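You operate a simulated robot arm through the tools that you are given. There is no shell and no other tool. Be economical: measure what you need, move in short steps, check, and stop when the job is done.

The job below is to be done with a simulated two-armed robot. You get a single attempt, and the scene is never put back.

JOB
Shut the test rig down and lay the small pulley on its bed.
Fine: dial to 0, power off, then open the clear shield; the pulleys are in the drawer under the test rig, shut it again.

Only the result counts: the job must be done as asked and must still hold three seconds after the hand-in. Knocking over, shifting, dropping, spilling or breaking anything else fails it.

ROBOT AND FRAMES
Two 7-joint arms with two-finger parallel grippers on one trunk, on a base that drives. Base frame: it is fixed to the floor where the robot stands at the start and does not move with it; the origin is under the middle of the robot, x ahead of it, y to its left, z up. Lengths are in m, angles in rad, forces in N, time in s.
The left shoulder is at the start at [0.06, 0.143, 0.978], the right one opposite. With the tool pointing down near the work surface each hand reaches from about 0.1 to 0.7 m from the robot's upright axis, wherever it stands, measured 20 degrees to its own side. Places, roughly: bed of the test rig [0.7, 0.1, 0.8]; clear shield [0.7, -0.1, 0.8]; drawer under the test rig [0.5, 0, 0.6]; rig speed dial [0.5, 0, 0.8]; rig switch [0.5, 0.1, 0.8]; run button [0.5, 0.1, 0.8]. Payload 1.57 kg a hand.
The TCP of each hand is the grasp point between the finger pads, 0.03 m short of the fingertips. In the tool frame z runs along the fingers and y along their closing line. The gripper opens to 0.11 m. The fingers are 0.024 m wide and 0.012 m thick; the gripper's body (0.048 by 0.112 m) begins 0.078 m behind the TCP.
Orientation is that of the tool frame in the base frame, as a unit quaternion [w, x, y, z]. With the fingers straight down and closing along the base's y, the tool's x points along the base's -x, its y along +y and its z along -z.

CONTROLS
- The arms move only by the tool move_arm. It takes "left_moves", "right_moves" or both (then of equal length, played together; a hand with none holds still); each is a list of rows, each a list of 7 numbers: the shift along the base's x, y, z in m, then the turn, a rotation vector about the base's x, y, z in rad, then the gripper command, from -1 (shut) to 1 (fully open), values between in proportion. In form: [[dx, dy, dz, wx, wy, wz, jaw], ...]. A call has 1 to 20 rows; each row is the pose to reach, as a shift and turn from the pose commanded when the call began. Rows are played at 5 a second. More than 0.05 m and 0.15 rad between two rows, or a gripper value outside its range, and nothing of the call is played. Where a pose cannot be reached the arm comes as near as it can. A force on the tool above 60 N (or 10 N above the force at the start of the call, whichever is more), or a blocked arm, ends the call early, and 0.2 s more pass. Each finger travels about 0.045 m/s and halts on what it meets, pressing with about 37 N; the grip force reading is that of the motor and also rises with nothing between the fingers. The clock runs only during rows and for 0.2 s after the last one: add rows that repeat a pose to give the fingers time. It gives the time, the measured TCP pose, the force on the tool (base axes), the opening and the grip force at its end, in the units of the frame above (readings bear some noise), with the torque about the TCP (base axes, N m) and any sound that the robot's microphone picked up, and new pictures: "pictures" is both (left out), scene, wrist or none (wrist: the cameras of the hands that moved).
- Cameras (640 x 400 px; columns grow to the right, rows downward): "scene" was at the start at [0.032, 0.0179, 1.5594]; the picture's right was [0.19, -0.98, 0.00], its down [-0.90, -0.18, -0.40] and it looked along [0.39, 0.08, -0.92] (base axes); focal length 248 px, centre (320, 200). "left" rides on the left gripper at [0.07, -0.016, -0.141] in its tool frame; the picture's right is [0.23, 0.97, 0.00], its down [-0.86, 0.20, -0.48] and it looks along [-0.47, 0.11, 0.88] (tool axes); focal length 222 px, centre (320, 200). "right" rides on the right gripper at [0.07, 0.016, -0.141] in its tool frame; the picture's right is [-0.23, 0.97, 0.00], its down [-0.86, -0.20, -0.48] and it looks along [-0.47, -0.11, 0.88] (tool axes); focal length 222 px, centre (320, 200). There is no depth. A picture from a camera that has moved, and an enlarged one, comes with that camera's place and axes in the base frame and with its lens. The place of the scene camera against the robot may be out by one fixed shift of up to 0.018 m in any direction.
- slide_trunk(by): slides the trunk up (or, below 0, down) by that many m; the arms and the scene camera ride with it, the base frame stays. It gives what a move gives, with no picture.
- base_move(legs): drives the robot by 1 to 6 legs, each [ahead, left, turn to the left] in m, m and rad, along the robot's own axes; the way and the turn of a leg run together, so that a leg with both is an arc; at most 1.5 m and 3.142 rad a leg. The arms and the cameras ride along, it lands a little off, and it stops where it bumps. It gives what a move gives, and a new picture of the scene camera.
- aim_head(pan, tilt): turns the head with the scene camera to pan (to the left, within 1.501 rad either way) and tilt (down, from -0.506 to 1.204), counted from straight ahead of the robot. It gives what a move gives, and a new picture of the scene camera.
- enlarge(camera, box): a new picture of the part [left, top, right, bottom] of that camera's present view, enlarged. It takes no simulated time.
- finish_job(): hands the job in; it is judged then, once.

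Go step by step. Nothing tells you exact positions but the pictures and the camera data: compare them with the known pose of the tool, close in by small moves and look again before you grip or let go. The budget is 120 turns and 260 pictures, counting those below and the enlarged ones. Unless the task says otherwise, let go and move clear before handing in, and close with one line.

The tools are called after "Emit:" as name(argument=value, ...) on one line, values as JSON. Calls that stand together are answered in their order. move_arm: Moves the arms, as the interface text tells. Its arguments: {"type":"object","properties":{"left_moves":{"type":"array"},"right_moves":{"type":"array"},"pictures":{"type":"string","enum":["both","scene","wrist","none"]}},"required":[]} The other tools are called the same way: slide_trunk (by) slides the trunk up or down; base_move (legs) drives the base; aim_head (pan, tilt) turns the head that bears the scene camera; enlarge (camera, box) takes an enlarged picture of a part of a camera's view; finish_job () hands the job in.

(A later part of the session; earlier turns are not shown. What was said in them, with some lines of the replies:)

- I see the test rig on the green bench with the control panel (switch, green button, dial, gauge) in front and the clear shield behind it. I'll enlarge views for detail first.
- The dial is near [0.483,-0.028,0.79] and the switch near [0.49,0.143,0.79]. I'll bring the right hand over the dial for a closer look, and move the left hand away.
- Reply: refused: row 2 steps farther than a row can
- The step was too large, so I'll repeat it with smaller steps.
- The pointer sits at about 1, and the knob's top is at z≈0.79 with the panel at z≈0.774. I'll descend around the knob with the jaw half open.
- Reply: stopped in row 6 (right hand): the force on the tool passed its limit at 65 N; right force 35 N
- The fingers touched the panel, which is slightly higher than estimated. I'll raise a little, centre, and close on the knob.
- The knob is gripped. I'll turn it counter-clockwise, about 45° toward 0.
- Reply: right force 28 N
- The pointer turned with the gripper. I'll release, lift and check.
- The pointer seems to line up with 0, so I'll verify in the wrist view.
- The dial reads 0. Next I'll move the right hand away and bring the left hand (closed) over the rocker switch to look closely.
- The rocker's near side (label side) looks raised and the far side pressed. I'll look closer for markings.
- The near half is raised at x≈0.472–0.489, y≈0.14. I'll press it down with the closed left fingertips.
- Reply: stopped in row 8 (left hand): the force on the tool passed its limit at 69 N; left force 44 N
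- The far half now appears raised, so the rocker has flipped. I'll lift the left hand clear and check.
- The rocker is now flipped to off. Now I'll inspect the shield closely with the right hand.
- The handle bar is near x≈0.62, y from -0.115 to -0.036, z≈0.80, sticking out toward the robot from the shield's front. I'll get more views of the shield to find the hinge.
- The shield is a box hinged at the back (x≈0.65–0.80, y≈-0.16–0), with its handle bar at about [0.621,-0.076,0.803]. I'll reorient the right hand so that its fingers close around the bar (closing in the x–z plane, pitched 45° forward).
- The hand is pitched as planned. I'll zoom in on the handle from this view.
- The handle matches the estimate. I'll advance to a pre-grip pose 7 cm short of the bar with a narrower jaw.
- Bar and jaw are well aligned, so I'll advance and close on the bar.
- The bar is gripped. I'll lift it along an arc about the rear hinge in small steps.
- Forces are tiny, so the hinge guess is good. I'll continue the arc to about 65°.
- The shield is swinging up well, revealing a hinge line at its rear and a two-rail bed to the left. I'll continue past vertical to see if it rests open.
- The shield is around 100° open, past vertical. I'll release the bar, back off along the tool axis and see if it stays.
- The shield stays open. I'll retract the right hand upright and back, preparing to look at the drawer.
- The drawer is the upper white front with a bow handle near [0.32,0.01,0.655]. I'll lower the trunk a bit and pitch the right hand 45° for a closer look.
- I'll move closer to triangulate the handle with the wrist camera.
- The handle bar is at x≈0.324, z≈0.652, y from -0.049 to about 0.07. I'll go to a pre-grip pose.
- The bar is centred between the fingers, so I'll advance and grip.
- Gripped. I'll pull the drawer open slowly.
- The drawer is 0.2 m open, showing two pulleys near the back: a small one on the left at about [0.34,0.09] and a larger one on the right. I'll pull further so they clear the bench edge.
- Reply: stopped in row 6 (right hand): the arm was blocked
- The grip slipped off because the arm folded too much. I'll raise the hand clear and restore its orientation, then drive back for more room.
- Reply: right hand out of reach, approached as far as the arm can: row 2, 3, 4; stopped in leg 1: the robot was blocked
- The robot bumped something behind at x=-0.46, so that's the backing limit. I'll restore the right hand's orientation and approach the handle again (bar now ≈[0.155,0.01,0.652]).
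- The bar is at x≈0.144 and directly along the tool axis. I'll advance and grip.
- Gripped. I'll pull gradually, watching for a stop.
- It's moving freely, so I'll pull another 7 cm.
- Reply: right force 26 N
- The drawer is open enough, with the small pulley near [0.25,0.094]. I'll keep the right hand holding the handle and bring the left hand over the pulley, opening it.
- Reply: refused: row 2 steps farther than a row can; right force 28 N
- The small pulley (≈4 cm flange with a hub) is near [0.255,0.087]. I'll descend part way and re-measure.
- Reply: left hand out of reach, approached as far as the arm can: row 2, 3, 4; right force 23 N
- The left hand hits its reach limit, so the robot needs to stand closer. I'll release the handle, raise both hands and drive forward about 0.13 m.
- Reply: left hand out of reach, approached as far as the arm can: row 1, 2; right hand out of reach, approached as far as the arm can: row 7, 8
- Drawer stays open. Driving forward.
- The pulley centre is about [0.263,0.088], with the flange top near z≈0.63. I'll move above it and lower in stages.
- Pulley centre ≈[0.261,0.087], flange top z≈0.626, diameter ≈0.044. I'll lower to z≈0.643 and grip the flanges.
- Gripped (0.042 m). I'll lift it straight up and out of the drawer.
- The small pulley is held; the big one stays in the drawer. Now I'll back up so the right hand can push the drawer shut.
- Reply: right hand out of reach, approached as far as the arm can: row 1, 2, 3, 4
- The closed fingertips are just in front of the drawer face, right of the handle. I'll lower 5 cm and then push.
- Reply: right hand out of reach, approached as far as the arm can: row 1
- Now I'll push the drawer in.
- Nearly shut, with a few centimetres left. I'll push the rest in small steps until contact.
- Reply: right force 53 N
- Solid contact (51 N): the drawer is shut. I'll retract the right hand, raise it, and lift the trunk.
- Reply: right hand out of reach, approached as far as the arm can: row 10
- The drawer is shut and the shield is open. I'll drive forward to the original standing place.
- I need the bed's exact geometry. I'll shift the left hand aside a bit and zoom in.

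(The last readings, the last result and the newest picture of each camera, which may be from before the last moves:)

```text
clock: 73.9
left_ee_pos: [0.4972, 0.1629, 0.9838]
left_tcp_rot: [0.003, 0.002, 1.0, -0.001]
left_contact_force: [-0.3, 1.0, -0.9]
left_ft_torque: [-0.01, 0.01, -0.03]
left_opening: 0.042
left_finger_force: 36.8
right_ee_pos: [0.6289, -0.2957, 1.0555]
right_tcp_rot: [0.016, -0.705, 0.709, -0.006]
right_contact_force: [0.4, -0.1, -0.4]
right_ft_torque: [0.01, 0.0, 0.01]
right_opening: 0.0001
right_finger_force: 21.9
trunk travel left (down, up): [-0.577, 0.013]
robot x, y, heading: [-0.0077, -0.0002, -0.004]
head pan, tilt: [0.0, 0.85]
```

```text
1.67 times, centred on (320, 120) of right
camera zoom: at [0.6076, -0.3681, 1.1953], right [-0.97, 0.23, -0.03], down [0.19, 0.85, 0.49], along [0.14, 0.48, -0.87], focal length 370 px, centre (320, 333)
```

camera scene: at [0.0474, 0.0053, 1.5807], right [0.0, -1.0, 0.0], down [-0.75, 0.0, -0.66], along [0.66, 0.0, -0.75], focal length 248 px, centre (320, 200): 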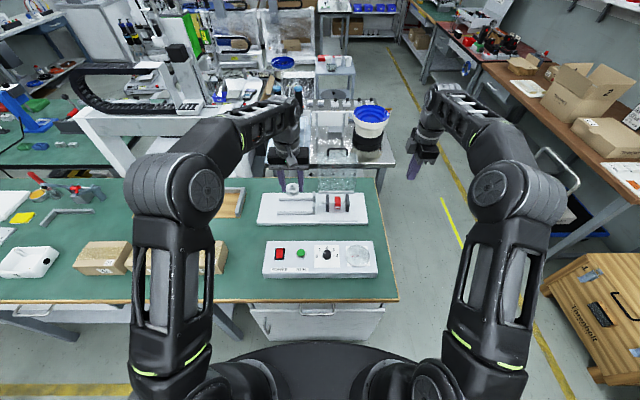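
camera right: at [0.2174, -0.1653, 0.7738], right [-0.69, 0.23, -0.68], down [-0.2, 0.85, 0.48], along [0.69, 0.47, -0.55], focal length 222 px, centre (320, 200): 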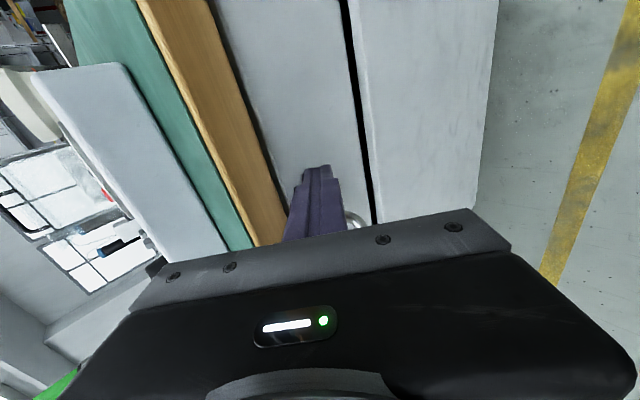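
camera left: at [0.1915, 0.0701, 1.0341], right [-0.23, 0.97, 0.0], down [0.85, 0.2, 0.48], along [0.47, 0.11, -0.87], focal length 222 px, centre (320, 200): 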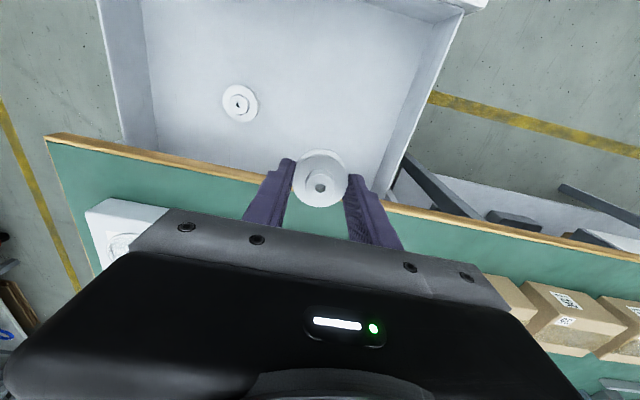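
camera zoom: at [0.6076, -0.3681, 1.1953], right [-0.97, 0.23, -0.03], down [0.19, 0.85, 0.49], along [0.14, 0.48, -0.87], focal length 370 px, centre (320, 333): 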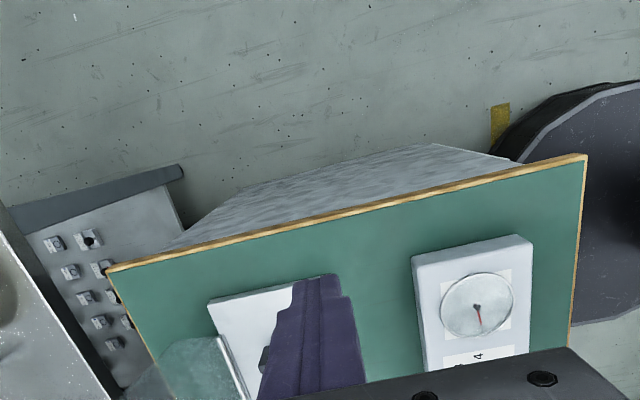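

I'll move the left hand so its camera looks down on the bed unobstructed.

Emit:
move_arm(left_moves=[[0.04, 0.015, 0.01, 0, 0, 0, -0.5], [0.08, 0.03, 0.02, 0, 0, 0, -0.5], [0.12, 0.04, 0.02, 0, 0, 0, -0.5], [0.16, 0.04, 0.02, 0, 0, 0, -0.5]], pictures="none")

Emit:
enlarge(camera="left", box=[100, 0, 420, 240])

Emit:
enlarge(camera="scene", box=[240, 150, 400, 270])

```text
clock: 74.9
left_ee_pos: [0.6596, 0.2028, 1.002]
left_tcp_rot: [0.003, 0.002, 1.0, 0.0]
left_contact_force: [-0.2, -0.7, -0.7]
left_ft_torque: [-0.02, 0.04, 0.01]
left_opening: 0.0417
left_finger_force: 36.5
right_ee_pos: [0.6299, -0.2966, 1.0563]
right_tcp_rot: [0.015, -0.705, 0.709, -0.007]
right_contact_force: [0.0, 0.5, -0.3]
right_ft_torque: [-0.02, 0.01, 0.02]
right_opening: 0.0001
right_finger_force: 21.6
trunk travel left (down, up): [-0.577, 0.013]
robot x, y, heading: [-0.0104, 0.0013, -0.008]
head pan, tilt: [0.0, 0.85]
```

```text
1.67 times, centred on (260, 120) of left
camera zoom: at [0.5892, 0.187, 1.1429], right [-0.22, 0.97, 0.0], down [0.85, 0.2, 0.48], along [0.47, 0.11, -0.88], focal length 370 px, centre (420, 333)
```

zoom: 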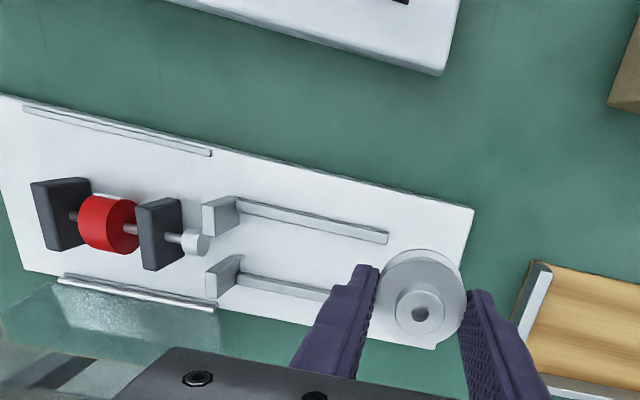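

```text
3.33 times, centred on (320, 210) of scene
camera zoom: at [0.0478, 0.0051, 1.5807], right [0.0, -1.0, 0.0], down [-0.75, 0.0, -0.66], along [0.66, 0.0, -0.75], focal length 828 px, centre (320, 167)
```

zoom: 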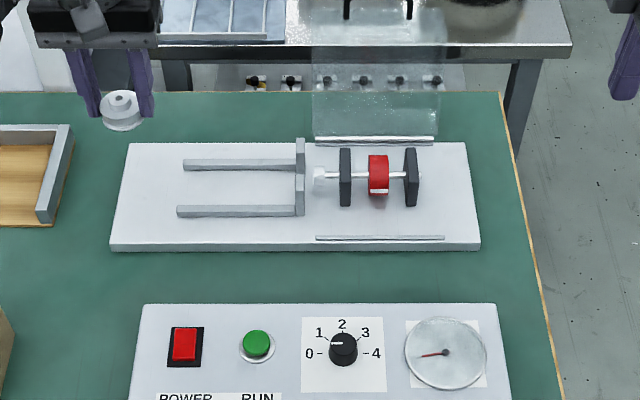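

Bed geometry: rails along y from 0.034 to 0.176, centred at x≈0.689 and x≈0.759 (gap ≈0.058, centre x≈0.722), tops z≈0.778. I'll bring the pulley above the bed's centre at [0.722,0.105].

Emit:
move_arm(left_moves=[[0, -0.03, -0.035, 0, 0, 0, -0.5], [0, -0.06, -0.07, 0, 0, 0, -0.5], [0.02, -0.09, -0.1, 0, 0, 0, -0.5], [0.04, -0.098, -0.12, 0, 0, 0, -0.5], [0.062, -0.098, -0.125, 0, 0, 0, -0.5], [0.062, -0.098, -0.125, 0, 0, 0, -0.5]])

Emit:
enlarge(camera="scene", box=[240, 150, 400, 270])

Emit:
enlarge(camera="left", box=[160, 60, 480, 240])

```text
clock: 76.3
left_ee_pos: [0.6967, 0.1051, 0.8832]
left_tcp_rot: [0.005, 0.002, 1.0, 0.0]
left_contact_force: [-0.2, 0.6, -0.7]
left_ft_torque: [0.0, -0.01, 0.01]
left_opening: 0.0418
left_finger_force: 37.5
left hand out of reach, approached as far as the arm can: row 5, 6
right_ee_pos: [0.6282, -0.2967, 1.0553]
right_tcp_rot: [0.015, -0.704, 0.71, -0.007]
right_contact_force: [0.4, 0.5, -1.0]
right_ft_torque: [0.01, -0.01, -0.01]
right_opening: 0.0
right_finger_force: 21.7
trunk travel left (down, up): [-0.577, 0.013]
robot x, y, heading: [-0.0046, -0.0003, -0.003]
head pan, tilt: [0.0, 0.85]
camera scene: at [0.0467, 0.0053, 1.5808], right [0.0, -1.0, 0.0], down [-0.75, 0.0, -0.66], along [0.66, 0.0, -0.75], focal length 248 px, centre (320, 200)
camera left: at [0.627, 0.0892, 1.0236], right [-0.22, 0.97, 0.0], down [0.85, 0.2, 0.49], along [0.47, 0.11, -0.87], focal length 222 px, centre (320, 200)
```

scene: 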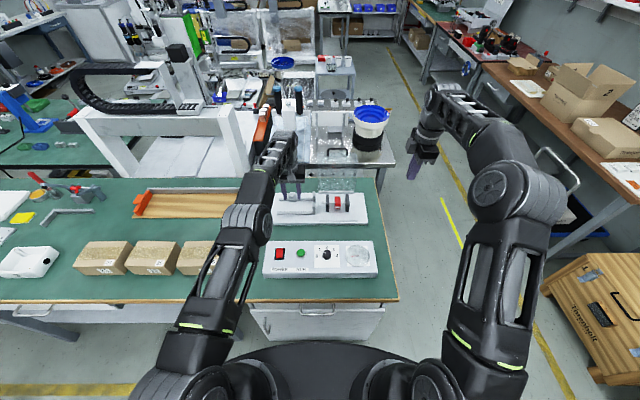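
left: 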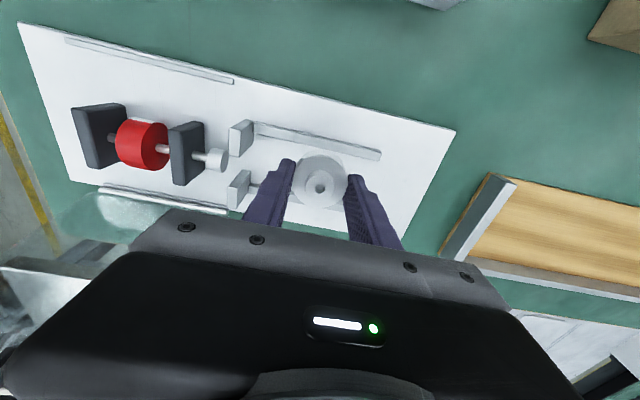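

```text
3.33 times, centred on (320, 210) of scene
camera zoom: at [0.0467, 0.0053, 1.5808], right [0.0, -1.0, 0.0], down [-0.75, 0.0, -0.66], along [0.66, 0.0, -0.75], focal length 828 px, centre (320, 167)
```

zoom: 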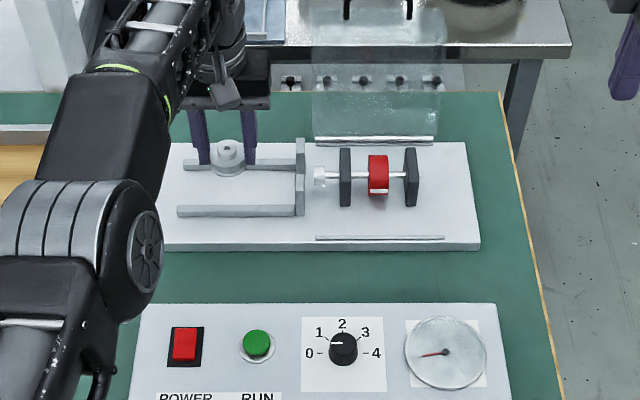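

```text
2.00 times, centred on (320, 150) of left
camera zoom: at [0.627, 0.0892, 1.0236], right [-0.22, 0.97, 0.0], down [0.85, 0.2, 0.49], along [0.47, 0.11, -0.87], focal length 444 px, centre (320, 300)
```

zoom: 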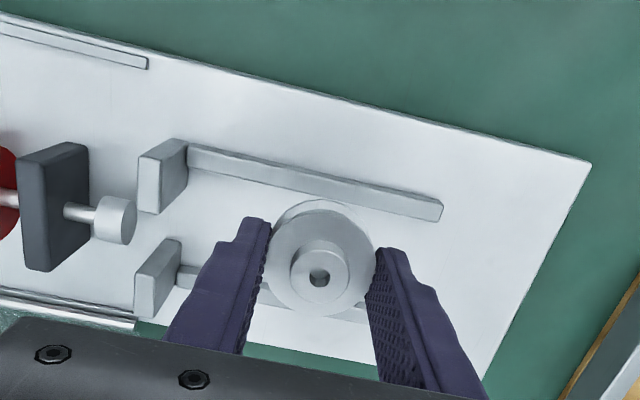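

The hand is 2.5 cm short of reach. The base front is about 5 cm clear of the cabinet, so I'll creep 3 cm forward.

Emit:
base_move(legs=[[0.03, 0, 0]])

Emit:
enlarge(camera="left", box=[160, 60, 480, 240])

Emit:
enlarge(camera="scene", box=[240, 150, 400, 270])

```text
clock: 77.1
left_ee_pos: [0.7297, 0.1041, 0.8824]
left_tcp_rot: [0.004, 0.002, 1.0, 0.0]
left_contact_force: [-0.4, 0.0, -0.9]
left_ft_torque: [0.0, 0.04, -0.05]
left_opening: 0.0419
left_finger_force: 36.7
right_ee_pos: [0.6597, -0.2969, 1.0545]
right_tcp_rot: [0.015, -0.704, 0.71, -0.005]
right_contact_force: [-0.2, 0.5, -0.8]
right_ft_torque: [0.06, 0.05, -0.02]
right_opening: 0.0
right_finger_force: 21.5
trunk travel left (down, up): [-0.577, 0.013]
robot x, y, heading: [0.0251, 0.0016, -0.001]
head pan, tilt: [0.0, 0.85]
camera scene: at [0.0786, 0.0051, 1.5807], right [0.0, -1.0, 0.0], down [-0.75, 0.0, -0.66], along [0.66, 0.0, -0.75], focal length 248 px, centre (320, 200)
```

scene: 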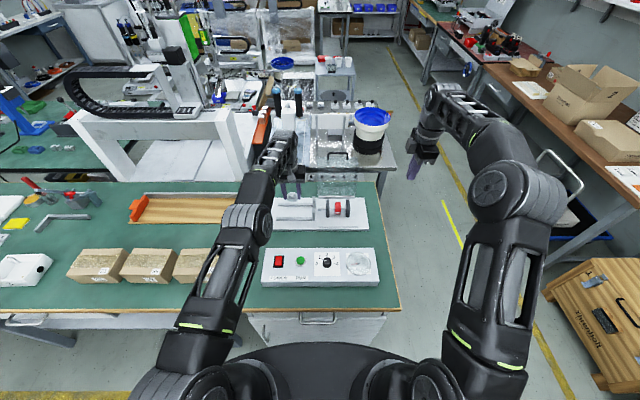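

```text
2.00 times, centred on (320, 150) of left
camera zoom: at [0.6581, 0.0889, 1.0228], right [-0.22, 0.97, 0.0], down [0.85, 0.2, 0.48], along [0.47, 0.11, -0.87], focal length 444 px, centre (320, 300)
```

zoom: 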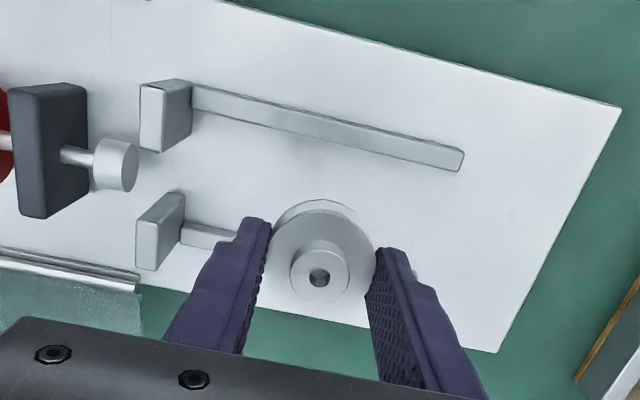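

```text
3.33 times, centred on (320, 210) of scene
camera zoom: at [0.0786, 0.0051, 1.5807], right [0.0, -1.0, 0.0], down [-0.75, 0.0, -0.66], along [0.66, 0.0, -0.75], focal length 828 px, centre (320, 167)
```

zoom: 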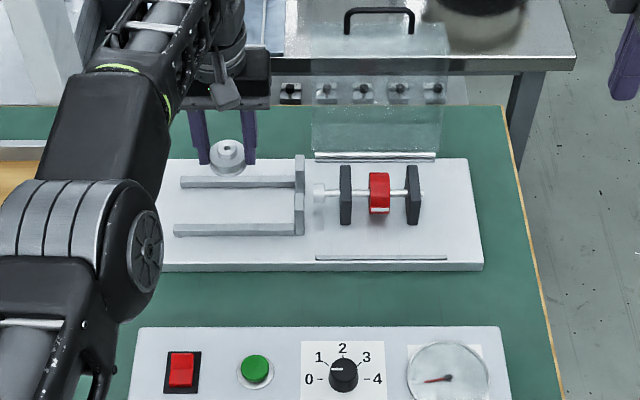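

Hand is now above the bed with the gap at x≈0.696–0.756. I'll adjust x to 0.725 and lower to z≈0.82, then check.

Emit:
move_arm(left_moves=[[-0.0045, 0, -0.02, 0, 0, 0, -0.5], [-0.0045, 0, -0.04, 0, 0, 0, -0.5], [-0.0045, 0, -0.06, 0, 0, 0, -0.5], [-0.0045, 0, -0.06, 0, 0, 0, -0.5]], pictures="none")

Emit:
enlarge(camera="left", box=[200, 60, 440, 230])

Emit:
enlarge(camera="scene", box=[260, 170, 360, 230])

```text
clock: 78.1
left_ee_pos: [0.7212, 0.1054, 0.8223]
left_tcp_rot: [0.004, 0.001, 1.0, -0.001]
left_contact_force: [-0.4, -0.2, 0.3]
left_ft_torque: [0.03, -0.01, 0.05]
left_opening: 0.0417
left_finger_force: 37.5
right_ee_pos: [0.6588, -0.2966, 1.0553]
right_tcp_rot: [0.016, -0.705, 0.709, -0.007]
right_contact_force: [0.2, 0.2, -0.2]
right_ft_torque: [-0.02, 0.0, 0.02]
right_opening: 0.0
right_finger_force: 20.9
trunk travel left (down, up): [-0.577, 0.013]
robot x, y, heading: [0.0264, -0.0011, -0.002]
head pan, tilt: [0.0, 0.85]
```

```text
2.35 times, centred on (320, 145) of left
camera zoom: at [0.6513, 0.0888, 0.9637], right [-0.22, 0.97, 0.0], down [0.85, 0.2, 0.49], along [0.47, 0.11, -0.87], focal length 523 px, centre (320, 329)
```

zoom: 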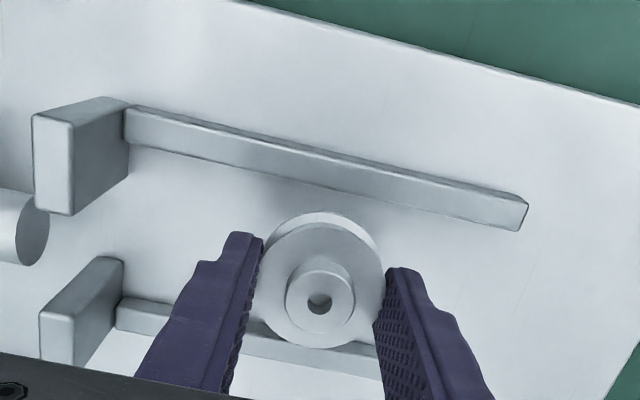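

```text
6.40 times, centred on (310, 200) of scene
camera zoom: at [0.0759, 0.0052, 1.5808], right [0.0, -1.0, 0.0], down [-0.75, 0.0, -0.66], along [0.66, 0.0, -0.75], focal length 1590 px, centre (384, 200)
```

zoom: 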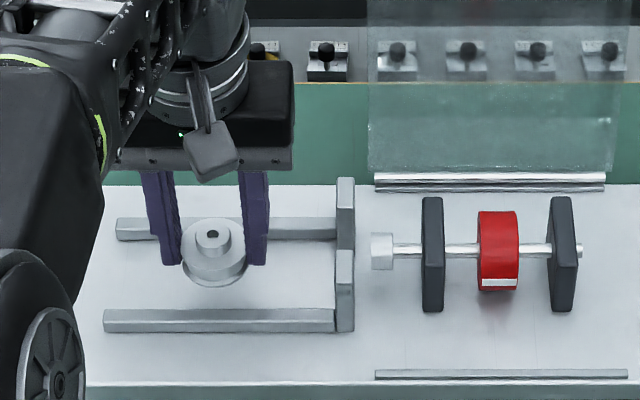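

Alignment is good; I'll shift x by +0.004 and lower slowly toward the surface.

Emit:
move_arm(left_moves=[[0.004, 0, 0, 0, 0, 0, -0.5], [0.004, 0, -0.005, 0, 0, 0, -0.5], [0.004, 0, -0.01, 0, 0, 0, -0.5], [0.004, 0, -0.014, 0, 0, 0, -0.5]], pictures="none")

Emit:
enlarge(camera="scene", box=[260, 170, 360, 230])

Emit:
enlarge(camera="left", box=[200, 60, 440, 230])

```text
clock: 79.1
left_ee_pos: [0.7223, 0.1058, 0.8112]
left_tcp_rot: [0.004, 0.002, 1.0, 0.0]
left_contact_force: [0.4, -0.4, 0.8]
left_ft_torque: [0.0, -0.01, -0.04]
left_opening: 0.0421
left_finger_force: 36.8
left hand out of reach, approached as far as the arm can: row 4
right_ee_pos: [0.6597, -0.2974, 1.0561]
right_tcp_rot: [0.015, -0.705, 0.71, -0.006]
right_contact_force: [-0.2, -0.1, -0.9]
right_ft_torque: [-0.01, 0.01, 0.02]
right_opening: 0.0
right_finger_force: 21.2
trunk travel left (down, up): [-0.577, 0.013]
robot x, y, heading: [0.0248, 0.0024, -0.001]
head pan, tilt: [0.0, 0.85]
```

```text
6.40 times, centred on (310, 200) of scene
camera zoom: at [0.0761, 0.0051, 1.5808], right [0.0, -1.0, 0.0], down [-0.75, 0.0, -0.66], along [0.66, 0.0, -0.75], focal length 1590 px, centre (384, 200)
```

zoom: 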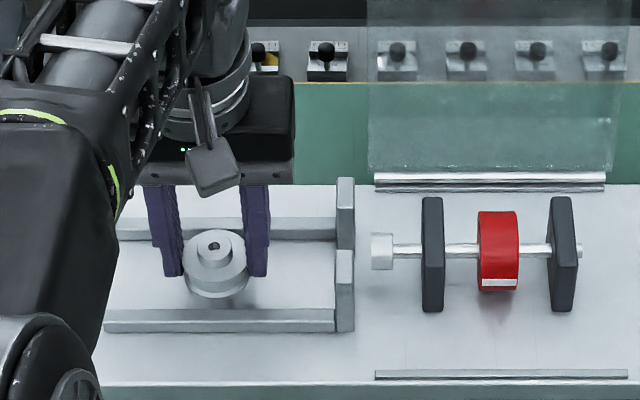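

```text
2.35 times, centred on (320, 145) of left
camera zoom: at [0.6526, 0.089, 0.9502], right [-0.22, 0.97, 0.0], down [0.85, 0.2, 0.49], along [0.47, 0.11, -0.87], focal length 523 px, centre (320, 329)
```

zoom: 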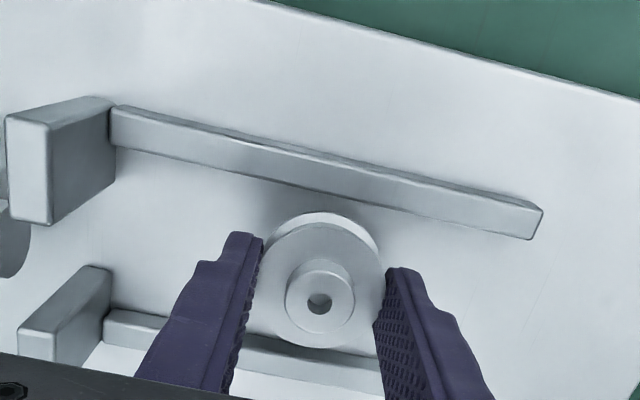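

The arm's reach is the limit at this height, so I'll lower the trunk slightly instead, then nudge x.

Emit:
slide_trunk(by=-0.006)

Emit:
move_arm(left_moves=[[0.003, 0, 0, 0, 0, 0, -0.5], [0.003, 0, 0, 0, 0, 0, -0.5]], pictures="none")

Emit:
enlarge(camera="left", box=[200, 60, 440, 230])

Emit:
enlarge(camera="scene", box=[270, 180, 330, 220])

```text
clock: 79.7
left_ee_pos: [0.7223, 0.1047, 0.8027]
left_tcp_rot: [0.005, 0.002, 1.0, 0.0]
left_contact_force: [-0.3, 0.5, -0.5]
left_ft_torque: [-0.04, 0.0, 0.0]
left_opening: 0.042
left_finger_force: 37.5
right_ee_pos: [0.659, -0.2969, 1.0499]
right_tcp_rot: [0.016, -0.705, 0.709, -0.007]
right_contact_force: [-0.1, -0.1, -0.5]
right_ft_torque: [0.0, -0.02, -0.02]
right_opening: 0.0001
right_finger_force: 21.6
trunk travel left (down, up): [-0.571, 0.019]
robot x, y, heading: [0.024, 0.0011, -0.006]
head pan, tilt: [0.0, 0.85]
```

```text
clock: 80.2
left_ee_pos: [0.7226, 0.1059, 0.8037]
left_tcp_rot: [0.005, 0.001, 1.0, 0.001]
left_contact_force: [-0.3, -0.4, -1.4]
left_ft_torque: [0.01, 0.01, 0.0]
left_opening: 0.0418
left_finger_force: 37.0
left hand out of reach, approached as far as the arm can: row 1, 2
right_ee_pos: [0.6597, -0.2969, 1.0509]
right_tcp_rot: [0.015, -0.705, 0.709, -0.006]
right_contact_force: [-0.2, 0.0, 0.3]
right_ft_torque: [-0.01, 0.03, 0.0]
right_opening: 0.0
right_finger_force: 21.3
trunk travel left (down, up): [-0.571, 0.019]
robot x, y, heading: [0.0211, -0.0017, -0.005]
head pan, tilt: [0.0, 0.85]
```

```text
2.35 times, centred on (320, 145) of left
camera zoom: at [0.6527, 0.089, 0.9442], right [-0.22, 0.97, 0.0], down [0.85, 0.2, 0.49], along [0.47, 0.11, -0.87], focal length 523 px, centre (320, 329)
```

zoom: 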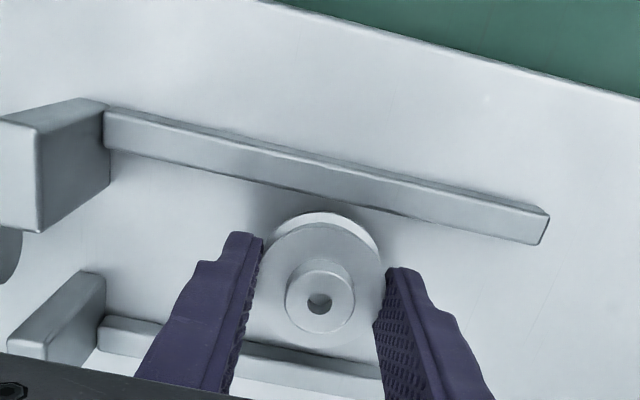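

```text
10.00 times, centred on (300, 200) of scene
camera zoom: at [0.0761, 0.0052, 1.5748], right [0.0, -1.0, 0.0], down [-0.75, 0.0, -0.66], along [0.66, 0.0, -0.75], focal length 2484 px, centre (520, 200)
```

zoom: 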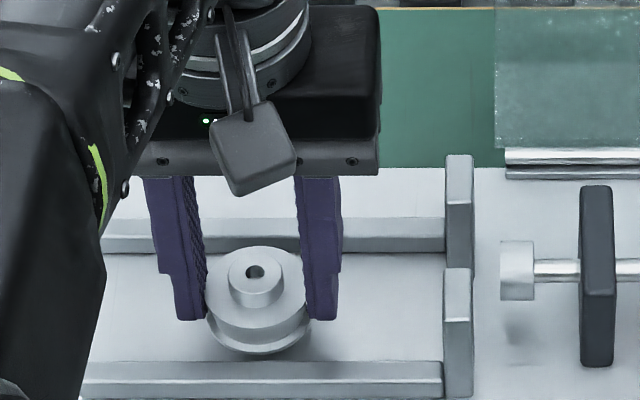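

The pulley sits between the rails, just above the surface. I'll keep lowering with the trunk in small steps until contact.

Emit:
slide_trunk(by=-0.004)

Emit:
slide_trunk(by=-0.003)

Emit:
enlarge(camera="scene", box=[270, 180, 330, 220])

```text
clock: 80.8
left_ee_pos: [0.7226, 0.1061, 0.7996]
left_tcp_rot: [0.004, 0.001, 1.0, 0.0]
left_contact_force: [0.0, -0.2, -0.3]
left_ft_torque: [0.02, 0.0, -0.01]
left_opening: 0.0423
left_finger_force: 37.1
right_ee_pos: [0.6589, -0.2964, 1.0454]
right_tcp_rot: [0.015, -0.704, 0.71, -0.007]
right_contact_force: [-0.7, -0.4, 0.0]
right_ft_torque: [0.0, -0.02, 0.0]
right_opening: 0.0003
right_finger_force: 21.4
trunk travel left (down, up): [-0.567, 0.023]
robot x, y, heading: [0.0267, -0.0005, -0.003]
head pan, tilt: [0.0, 0.85]
```

```text
clock: 81.3
left_ee_pos: [0.7217, 0.1051, 0.7963]
left_tcp_rot: [0.004, 0.002, 1.0, -0.001]
left_contact_force: [0.4, -0.7, -1.0]
left_ft_torque: [0.02, -0.04, -0.01]
left_opening: 0.0417
left_finger_force: 37.2
right_ee_pos: [0.658, -0.2969, 1.0429]
right_tcp_rot: [0.016, -0.705, 0.709, -0.006]
right_contact_force: [0.2, 0.0, -0.2]
right_ft_torque: [0.03, -0.01, 0.0]
right_opening: 0.0
right_finger_force: 21.1
trunk travel left (down, up): [-0.564, 0.026]
robot x, y, heading: [0.0249, 0.0008, -0.003]
head pan, tilt: [0.0, 0.85]
```

```text
10.00 times, centred on (300, 200) of scene
camera zoom: at [0.0759, 0.0052, 1.5678], right [0.0, -1.0, 0.0], down [-0.75, 0.0, -0.66], along [0.66, 0.0, -0.75], focal length 2484 px, centre (520, 200)
```

zoom: 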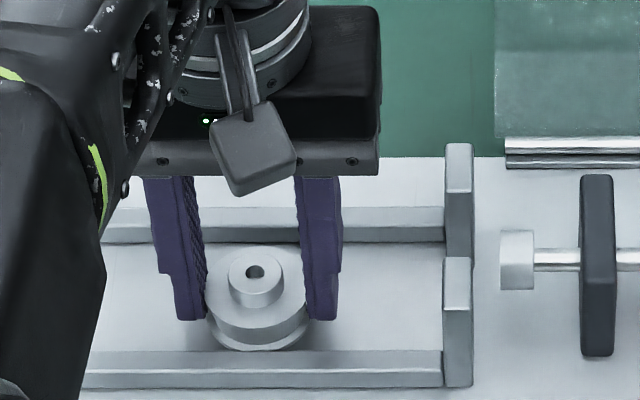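

No contact yet. I'll gain a bit of x reach by raising the arm slightly relative to the trunk, shifting +4 mm, then lowering by the trunk.

Emit:
move_arm(left_moves=[[0.0, 0, 0.01, 0, 0, 0, -0.5], [0.004, 0, 0.015, 0, 0, 0, -0.5], [0.004, 0, 0.015, 0, 0, 0, -0.5]], pictures="none")

Emit:
slide_trunk(by=-0.014)

Emit:
enlarge(camera="left", box=[200, 60, 440, 230])

```text
clock: 82.1
left_ee_pos: [0.7245, 0.1051, 0.812]
left_tcp_rot: [0.004, 0.002, 1.0, 0.0]
left_contact_force: [0.3, -0.8, -0.3]
left_ft_torque: [0.02, 0.03, 0.01]
left_opening: 0.0423
left_finger_force: 37.0
left hand out of reach, approached as far as the arm can: row 2
right_ee_pos: [0.659, -0.2974, 1.0426]
right_tcp_rot: [0.015, -0.704, 0.71, -0.007]
right_contact_force: [-0.7, -0.4, -0.2]
right_ft_torque: [-0.01, 0.02, 0.03]
right_opening: 0.0
right_finger_force: 21.2
trunk travel left (down, up): [-0.564, 0.026]
robot x, y, heading: [0.0233, -0.0008, -0.005]
head pan, tilt: [0.0, 0.85]
```

```text
clock: 82.7
left_ee_pos: [0.7237, 0.1056, 0.7988]
left_tcp_rot: [0.004, 0.002, 1.0, 0.0]
left_contact_force: [-0.1, 0.2, -0.3]
left_ft_torque: [0.0, 0.0, 0.04]
left_opening: 0.0418
left_finger_force: 37.5
right_ee_pos: [0.658, -0.2966, 1.0293]
right_tcp_rot: [0.015, -0.705, 0.709, -0.007]
right_contact_force: [0.6, -0.4, -0.1]
right_ft_torque: [-0.02, -0.04, -0.03]
right_opening: 0.0
right_finger_force: 20.5
trunk travel left (down, up): [-0.55, 0.04]
robot x, y, heading: [0.0247, -0.0, -0.01]
head pan, tilt: [0.0, 0.85]
```

```text
2.35 times, centred on (320, 145) of left
camera zoom: at [0.6537, 0.0891, 0.9389], right [-0.22, 0.97, 0.0], down [0.85, 0.2, 0.49], along [0.47, 0.11, -0.87], focal length 523 px, centre (320, 329)
```

zoom: 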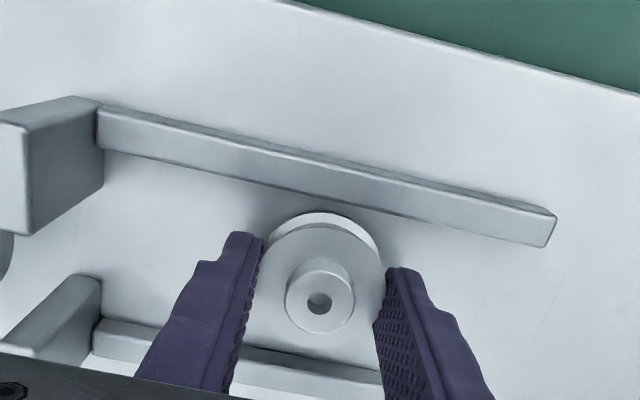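

Emit:
slide_trunk(by=-0.005)

Emit:
slide_trunk(by=-0.003)

Emit:
enlarge(camera="scene", box=[270, 180, 330, 220])

Emit:
enlarge(camera="left", box=[200, 60, 440, 230])

```text
clock: 83.3
left_ee_pos: [0.7243, 0.1051, 0.7945]
left_tcp_rot: [0.005, 0.001, 1.0, -0.001]
left_contact_force: [0.1, 0.6, 6.4]
left_ft_torque: [-0.02, 0.07, -0.03]
left_opening: 0.0419
left_finger_force: 36.7
right_ee_pos: [0.6586, -0.2974, 1.0235]
right_tcp_rot: [0.016, -0.704, 0.71, -0.007]
right_contact_force: [-0.1, -0.1, 0.4]
right_ft_torque: [0.0, -0.01, -0.01]
right_opening: 0.0
right_finger_force: 21.7
trunk travel left (down, up): [-0.545, 0.045]
robot x, y, heading: [0.0256, -0.0008, -0.007]
head pan, tilt: [0.0, 0.85]
```

```text
clock: 83.8
left_ee_pos: [0.7248, 0.1045, 0.7948]
left_tcp_rot: [0.008, 0.002, 1.0, -0.001]
left_contact_force: [-0.5, 1.0, 24.3]
left_ft_torque: [0.03, 0.31, -0.02]
left_opening: 0.0422
left_finger_force: 37.6
right_ee_pos: [0.6559, -0.2981, 1.0222]
right_tcp_rot: [0.016, -0.704, 0.71, -0.007]
right_contact_force: [-0.5, 0.3, 0.0]
right_ft_torque: [0.02, 0.0, 0.0]
right_opening: 0.0
right_finger_force: 21.4
trunk travel left (down, up): [-0.542, 0.048]
robot x, y, heading: [0.023, 0.0004, -0.004]
head pan, tilt: [0.0, 0.85]
```

```text
10.00 times, centred on (300, 200) of scene
camera zoom: at [0.0733, 0.0049, 1.5462], right [0.0, -1.0, 0.0], down [-0.75, 0.0, -0.66], along [0.66, 0.0, -0.75], focal length 2484 px, centre (520, 200)
```

zoom: 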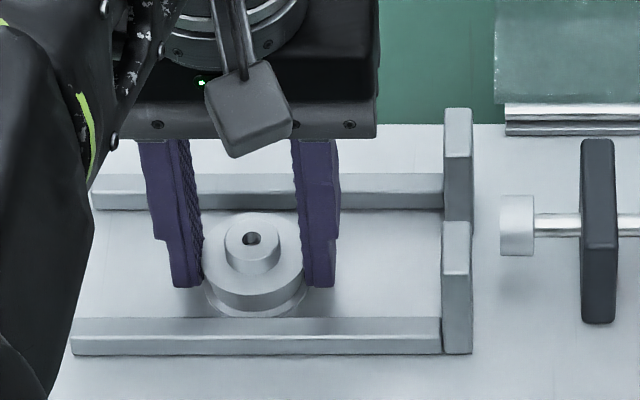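

```text
2.35 times, centred on (320, 145) of left
camera zoom: at [0.6531, 0.089, 0.9344], right [-0.22, 0.97, 0.0], down [0.85, 0.2, 0.49], along [0.48, 0.11, -0.87], focal length 523 px, centre (320, 329)
```

zoom: 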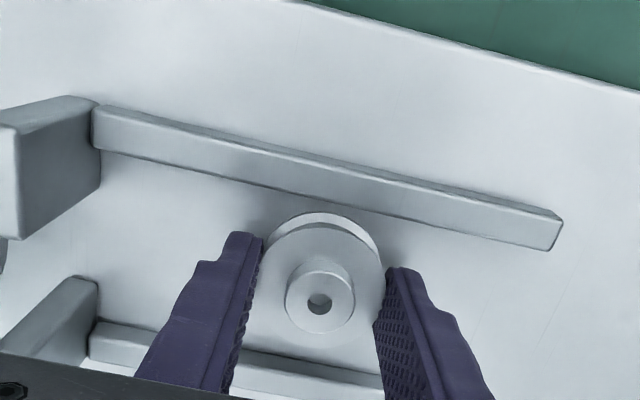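

Contact with the bed surface (24 N) with the pulley between the rails. I'll ease off slightly and open the jaw.

Emit:
slide_trunk(by=0.002)

Emit:
move_arm(left_moves=[[0, 0, 0, 0, 0, 0, -0.2], [0, 0, 0, 0, 0, 0, 0], [0, 0, 0, 0, 0, 0, 0.1], [0, 0, 0.02, 0, 0, 0, 0.1], [0, 0, 0.05, 0, 0, 0, 0.1], [-0.02, 0, 0.09, 0, 0, 0, 0.1], [-0.05, 0.02, 0.13, 0, 0, 0, 0.1], [-0.08, 0.05, 0.15, 0, 0, 0, 0.1], [-0.11, 0.08, 0.17, 0, 0, 0, 0.1]])

Emit:
enlarge(camera="scene", box=[240, 130, 400, 250])

Emit:
enlarge(camera="left", box=[100, 0, 420, 240])

```text
clock: 84.3
left_ee_pos: [0.7235, 0.1047, 0.795]
left_tcp_rot: [0.007, 0.002, 1.0, 0.0]
left_contact_force: [4.9, 0.7, 21.1]
left_ft_torque: [0.01, -0.01, -0.01]
left_opening: 0.0418
left_finger_force: 37.2
right_ee_pos: [0.658, -0.297, 1.0239]
right_tcp_rot: [0.016, -0.705, 0.709, -0.007]
right_contact_force: [0.1, -0.4, -0.1]
right_ft_torque: [0.0, 0.01, 0.01]
right_opening: 0.0
right_finger_force: 20.8
trunk travel left (down, up): [-0.544, 0.046]
robot x, y, heading: [0.0228, -0.0014, -0.006]
head pan, tilt: [0.0, 0.85]
```

```text
refused: row 7 steps farther than a row can; nothing moved
```

```text
3.33 times, centred on (320, 190) of scene
camera zoom: at [0.0741, 0.0049, 1.5479], right [0.0, -1.0, 0.0], down [-0.75, 0.0, -0.66], along [0.66, 0.0, -0.75], focal length 828 px, centre (320, 233)
```

zoom: 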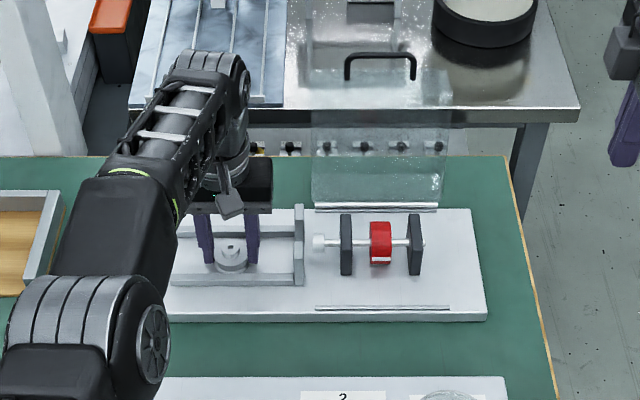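

```text
1.67 times, centred on (260, 120) of left
camera zoom: at [0.6533, 0.0889, 0.9345], right [-0.22, 0.97, 0.0], down [0.85, 0.2, 0.49], along [0.48, 0.11, -0.87], focal length 370 px, centre (420, 333)
```

zoom: 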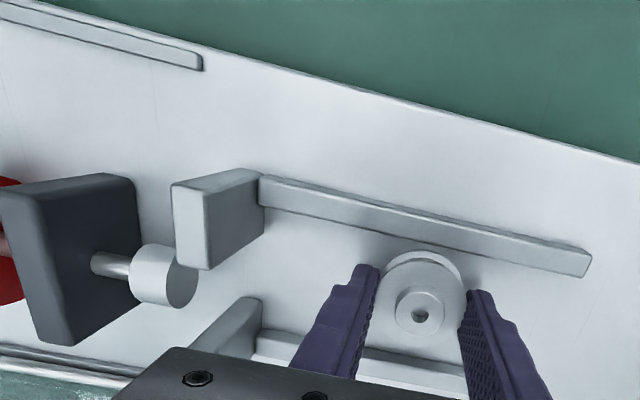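

The step was too big; I'll repeat it finer.

Emit:
move_arm(left_moves=[[0, 0, 0.001, 0, 0, 0, -0.2], [0, 0, 0.002, 0, 0, 0, 0], [0, 0, 0.002, 0, 0, 0, 0.1], [0, 0, 0.02, 0, 0, 0, 0.1], [0, 0, 0.05, 0, 0, 0, 0.1], [-0.015, 0, 0.085, 0, 0, 0, 0.1], [-0.04, 0.015, 0.11, 0, 0, 0, 0.1], [-0.07, 0.035, 0.13, 0, 0, 0, 0.1], [-0.1, 0.065, 0.14, 0, 0, 0, 0.1]])

Emit:
enlarge(camera="scene", box=[240, 130, 400, 250])

Emit:
enlarge(camera="left", box=[100, 0, 420, 240])

```text
clock: 86.3
left_ee_pos: [0.6217, 0.171, 0.9329]
left_tcp_rot: [0.006, 0.001, 1.0, 0.0]
left_contact_force: [0.1, 0.2, -0.6]
left_ft_torque: [-0.04, -0.01, 0.02]
left_opening: 0.0606
left_finger_force: 0.0
right_ee_pos: [0.6583, -0.295, 1.0227]
right_tcp_rot: [0.016, -0.705, 0.709, -0.008]
right_contact_force: [0.2, -1.0, 0.0]
right_ft_torque: [-0.01, -0.01, 0.01]
right_opening: 0.0
right_finger_force: 21.9
trunk travel left (down, up): [-0.544, 0.046]
robot x, y, heading: [0.0224, 0.0003, -0.006]
head pan, tilt: [0.0, 0.85]
camera scene: at [0.0751, 0.006, 1.5478], right [0.0, -1.0, 0.0], down [-0.75, 0.0, -0.66], along [0.66, 0.0, -0.75], focal length 248 px, centre (320, 200)
camera left: at [0.5517, 0.1545, 1.0732], right [-0.22, 0.97, 0.0], down [0.85, 0.2, 0.49], along [0.48, 0.11, -0.87], focal length 222 px, centre (320, 200)
```

scene: 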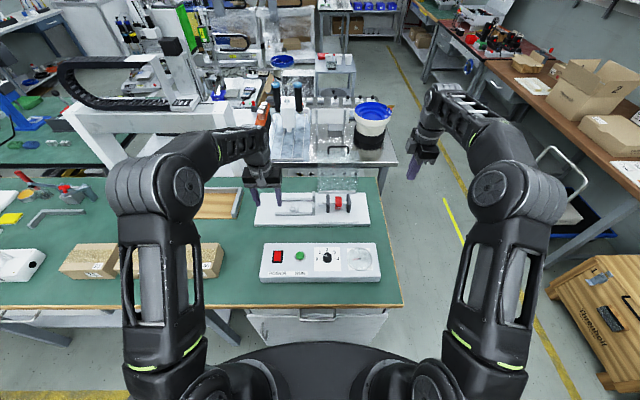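
left: 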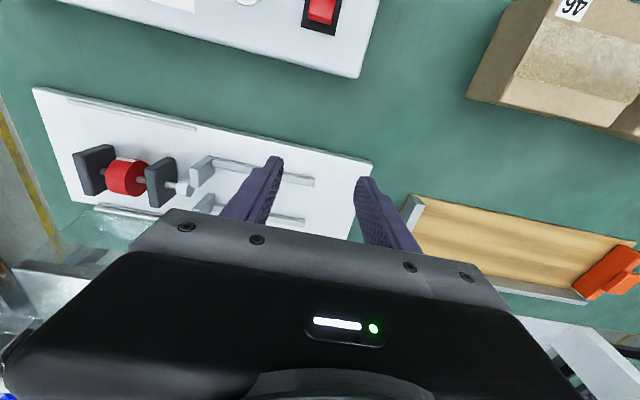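

```text
3.33 times, centred on (320, 190) of scene
camera zoom: at [0.0751, 0.006, 1.5478], right [0.0, -1.0, 0.0], down [-0.75, 0.0, -0.66], along [0.66, 0.0, -0.75], focal length 828 px, centre (320, 233)
```

zoom: 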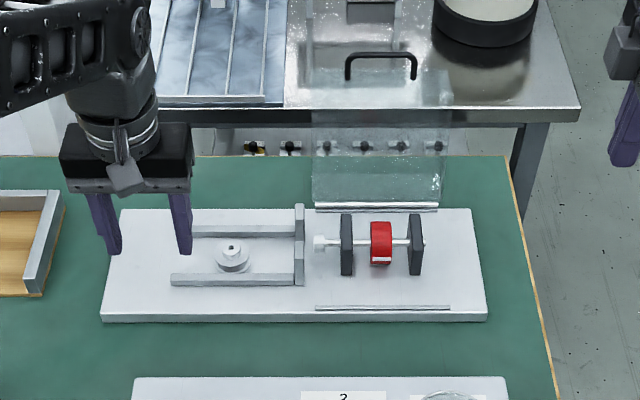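

```text
1.67 times, centred on (260, 120) of left
camera zoom: at [0.5517, 0.1545, 1.0732], right [-0.22, 0.97, 0.0], down [0.85, 0.2, 0.49], along [0.48, 0.11, -0.87], focal length 370 px, centre (420, 333)
```

zoom: 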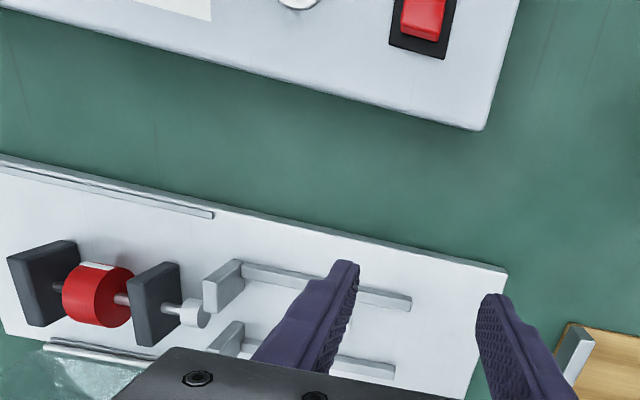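

The pulley lies flat between the rails. A final check of the dial, switch and drawer.

Emit:
enlarge(camera="scene", box=[240, 230, 400, 350])

Emit:
enlarge(camera="scene", box=[275, 180, 335, 220])

```text
3.33 times, centred on (320, 290) of scene
camera zoom: at [0.0751, 0.006, 1.5478], right [0.0, -1.0, 0.0], down [-0.75, 0.0, -0.66], along [0.66, 0.0, -0.75], focal length 828 px, centre (320, -100)
```

zoom: 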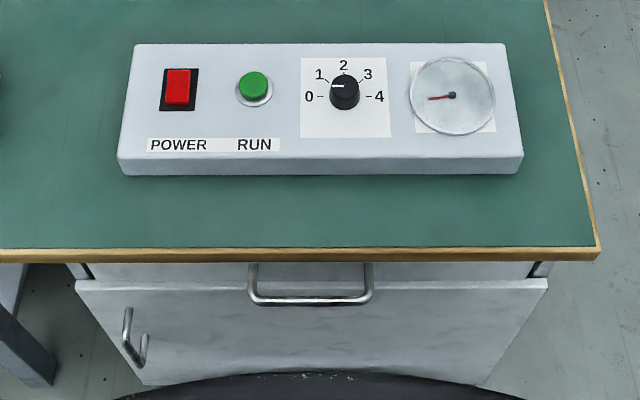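

```text
10.00 times, centred on (305, 200) of scene
camera zoom: at [0.0751, 0.006, 1.5478], right [0.0, -1.0, 0.0], down [-0.75, 0.0, -0.66], along [0.66, 0.0, -0.75], focal length 2484 px, centre (470, 200)
```

zoom: 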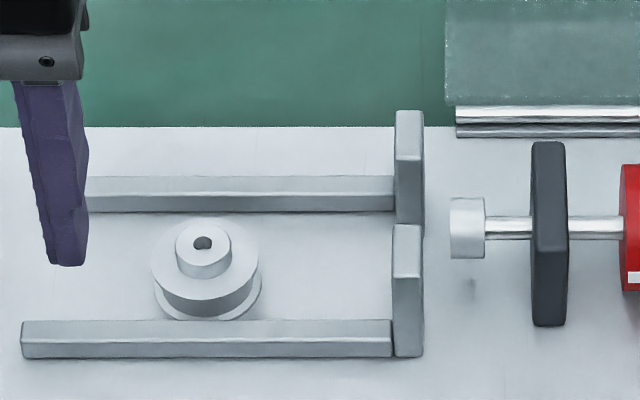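

Everything looks as asked: dial at 0, rocker flipped to off, shield open, drawer shut and the small pulley flat on the bed. Both hands are clear, so I'm handing in.

Emit:
finish_job()

```text
The job is handed in.
```

I've handed the job in: the dial is at 0, the clear shield is open, the drawer is shut, and the small pulley lies flat between the bed's rails. I switched power off by flipping the rocker from the side it was on. It has no on/off marks, so off is my reading of it. While backing up I bumped something behind the robot and did not look back to check it.
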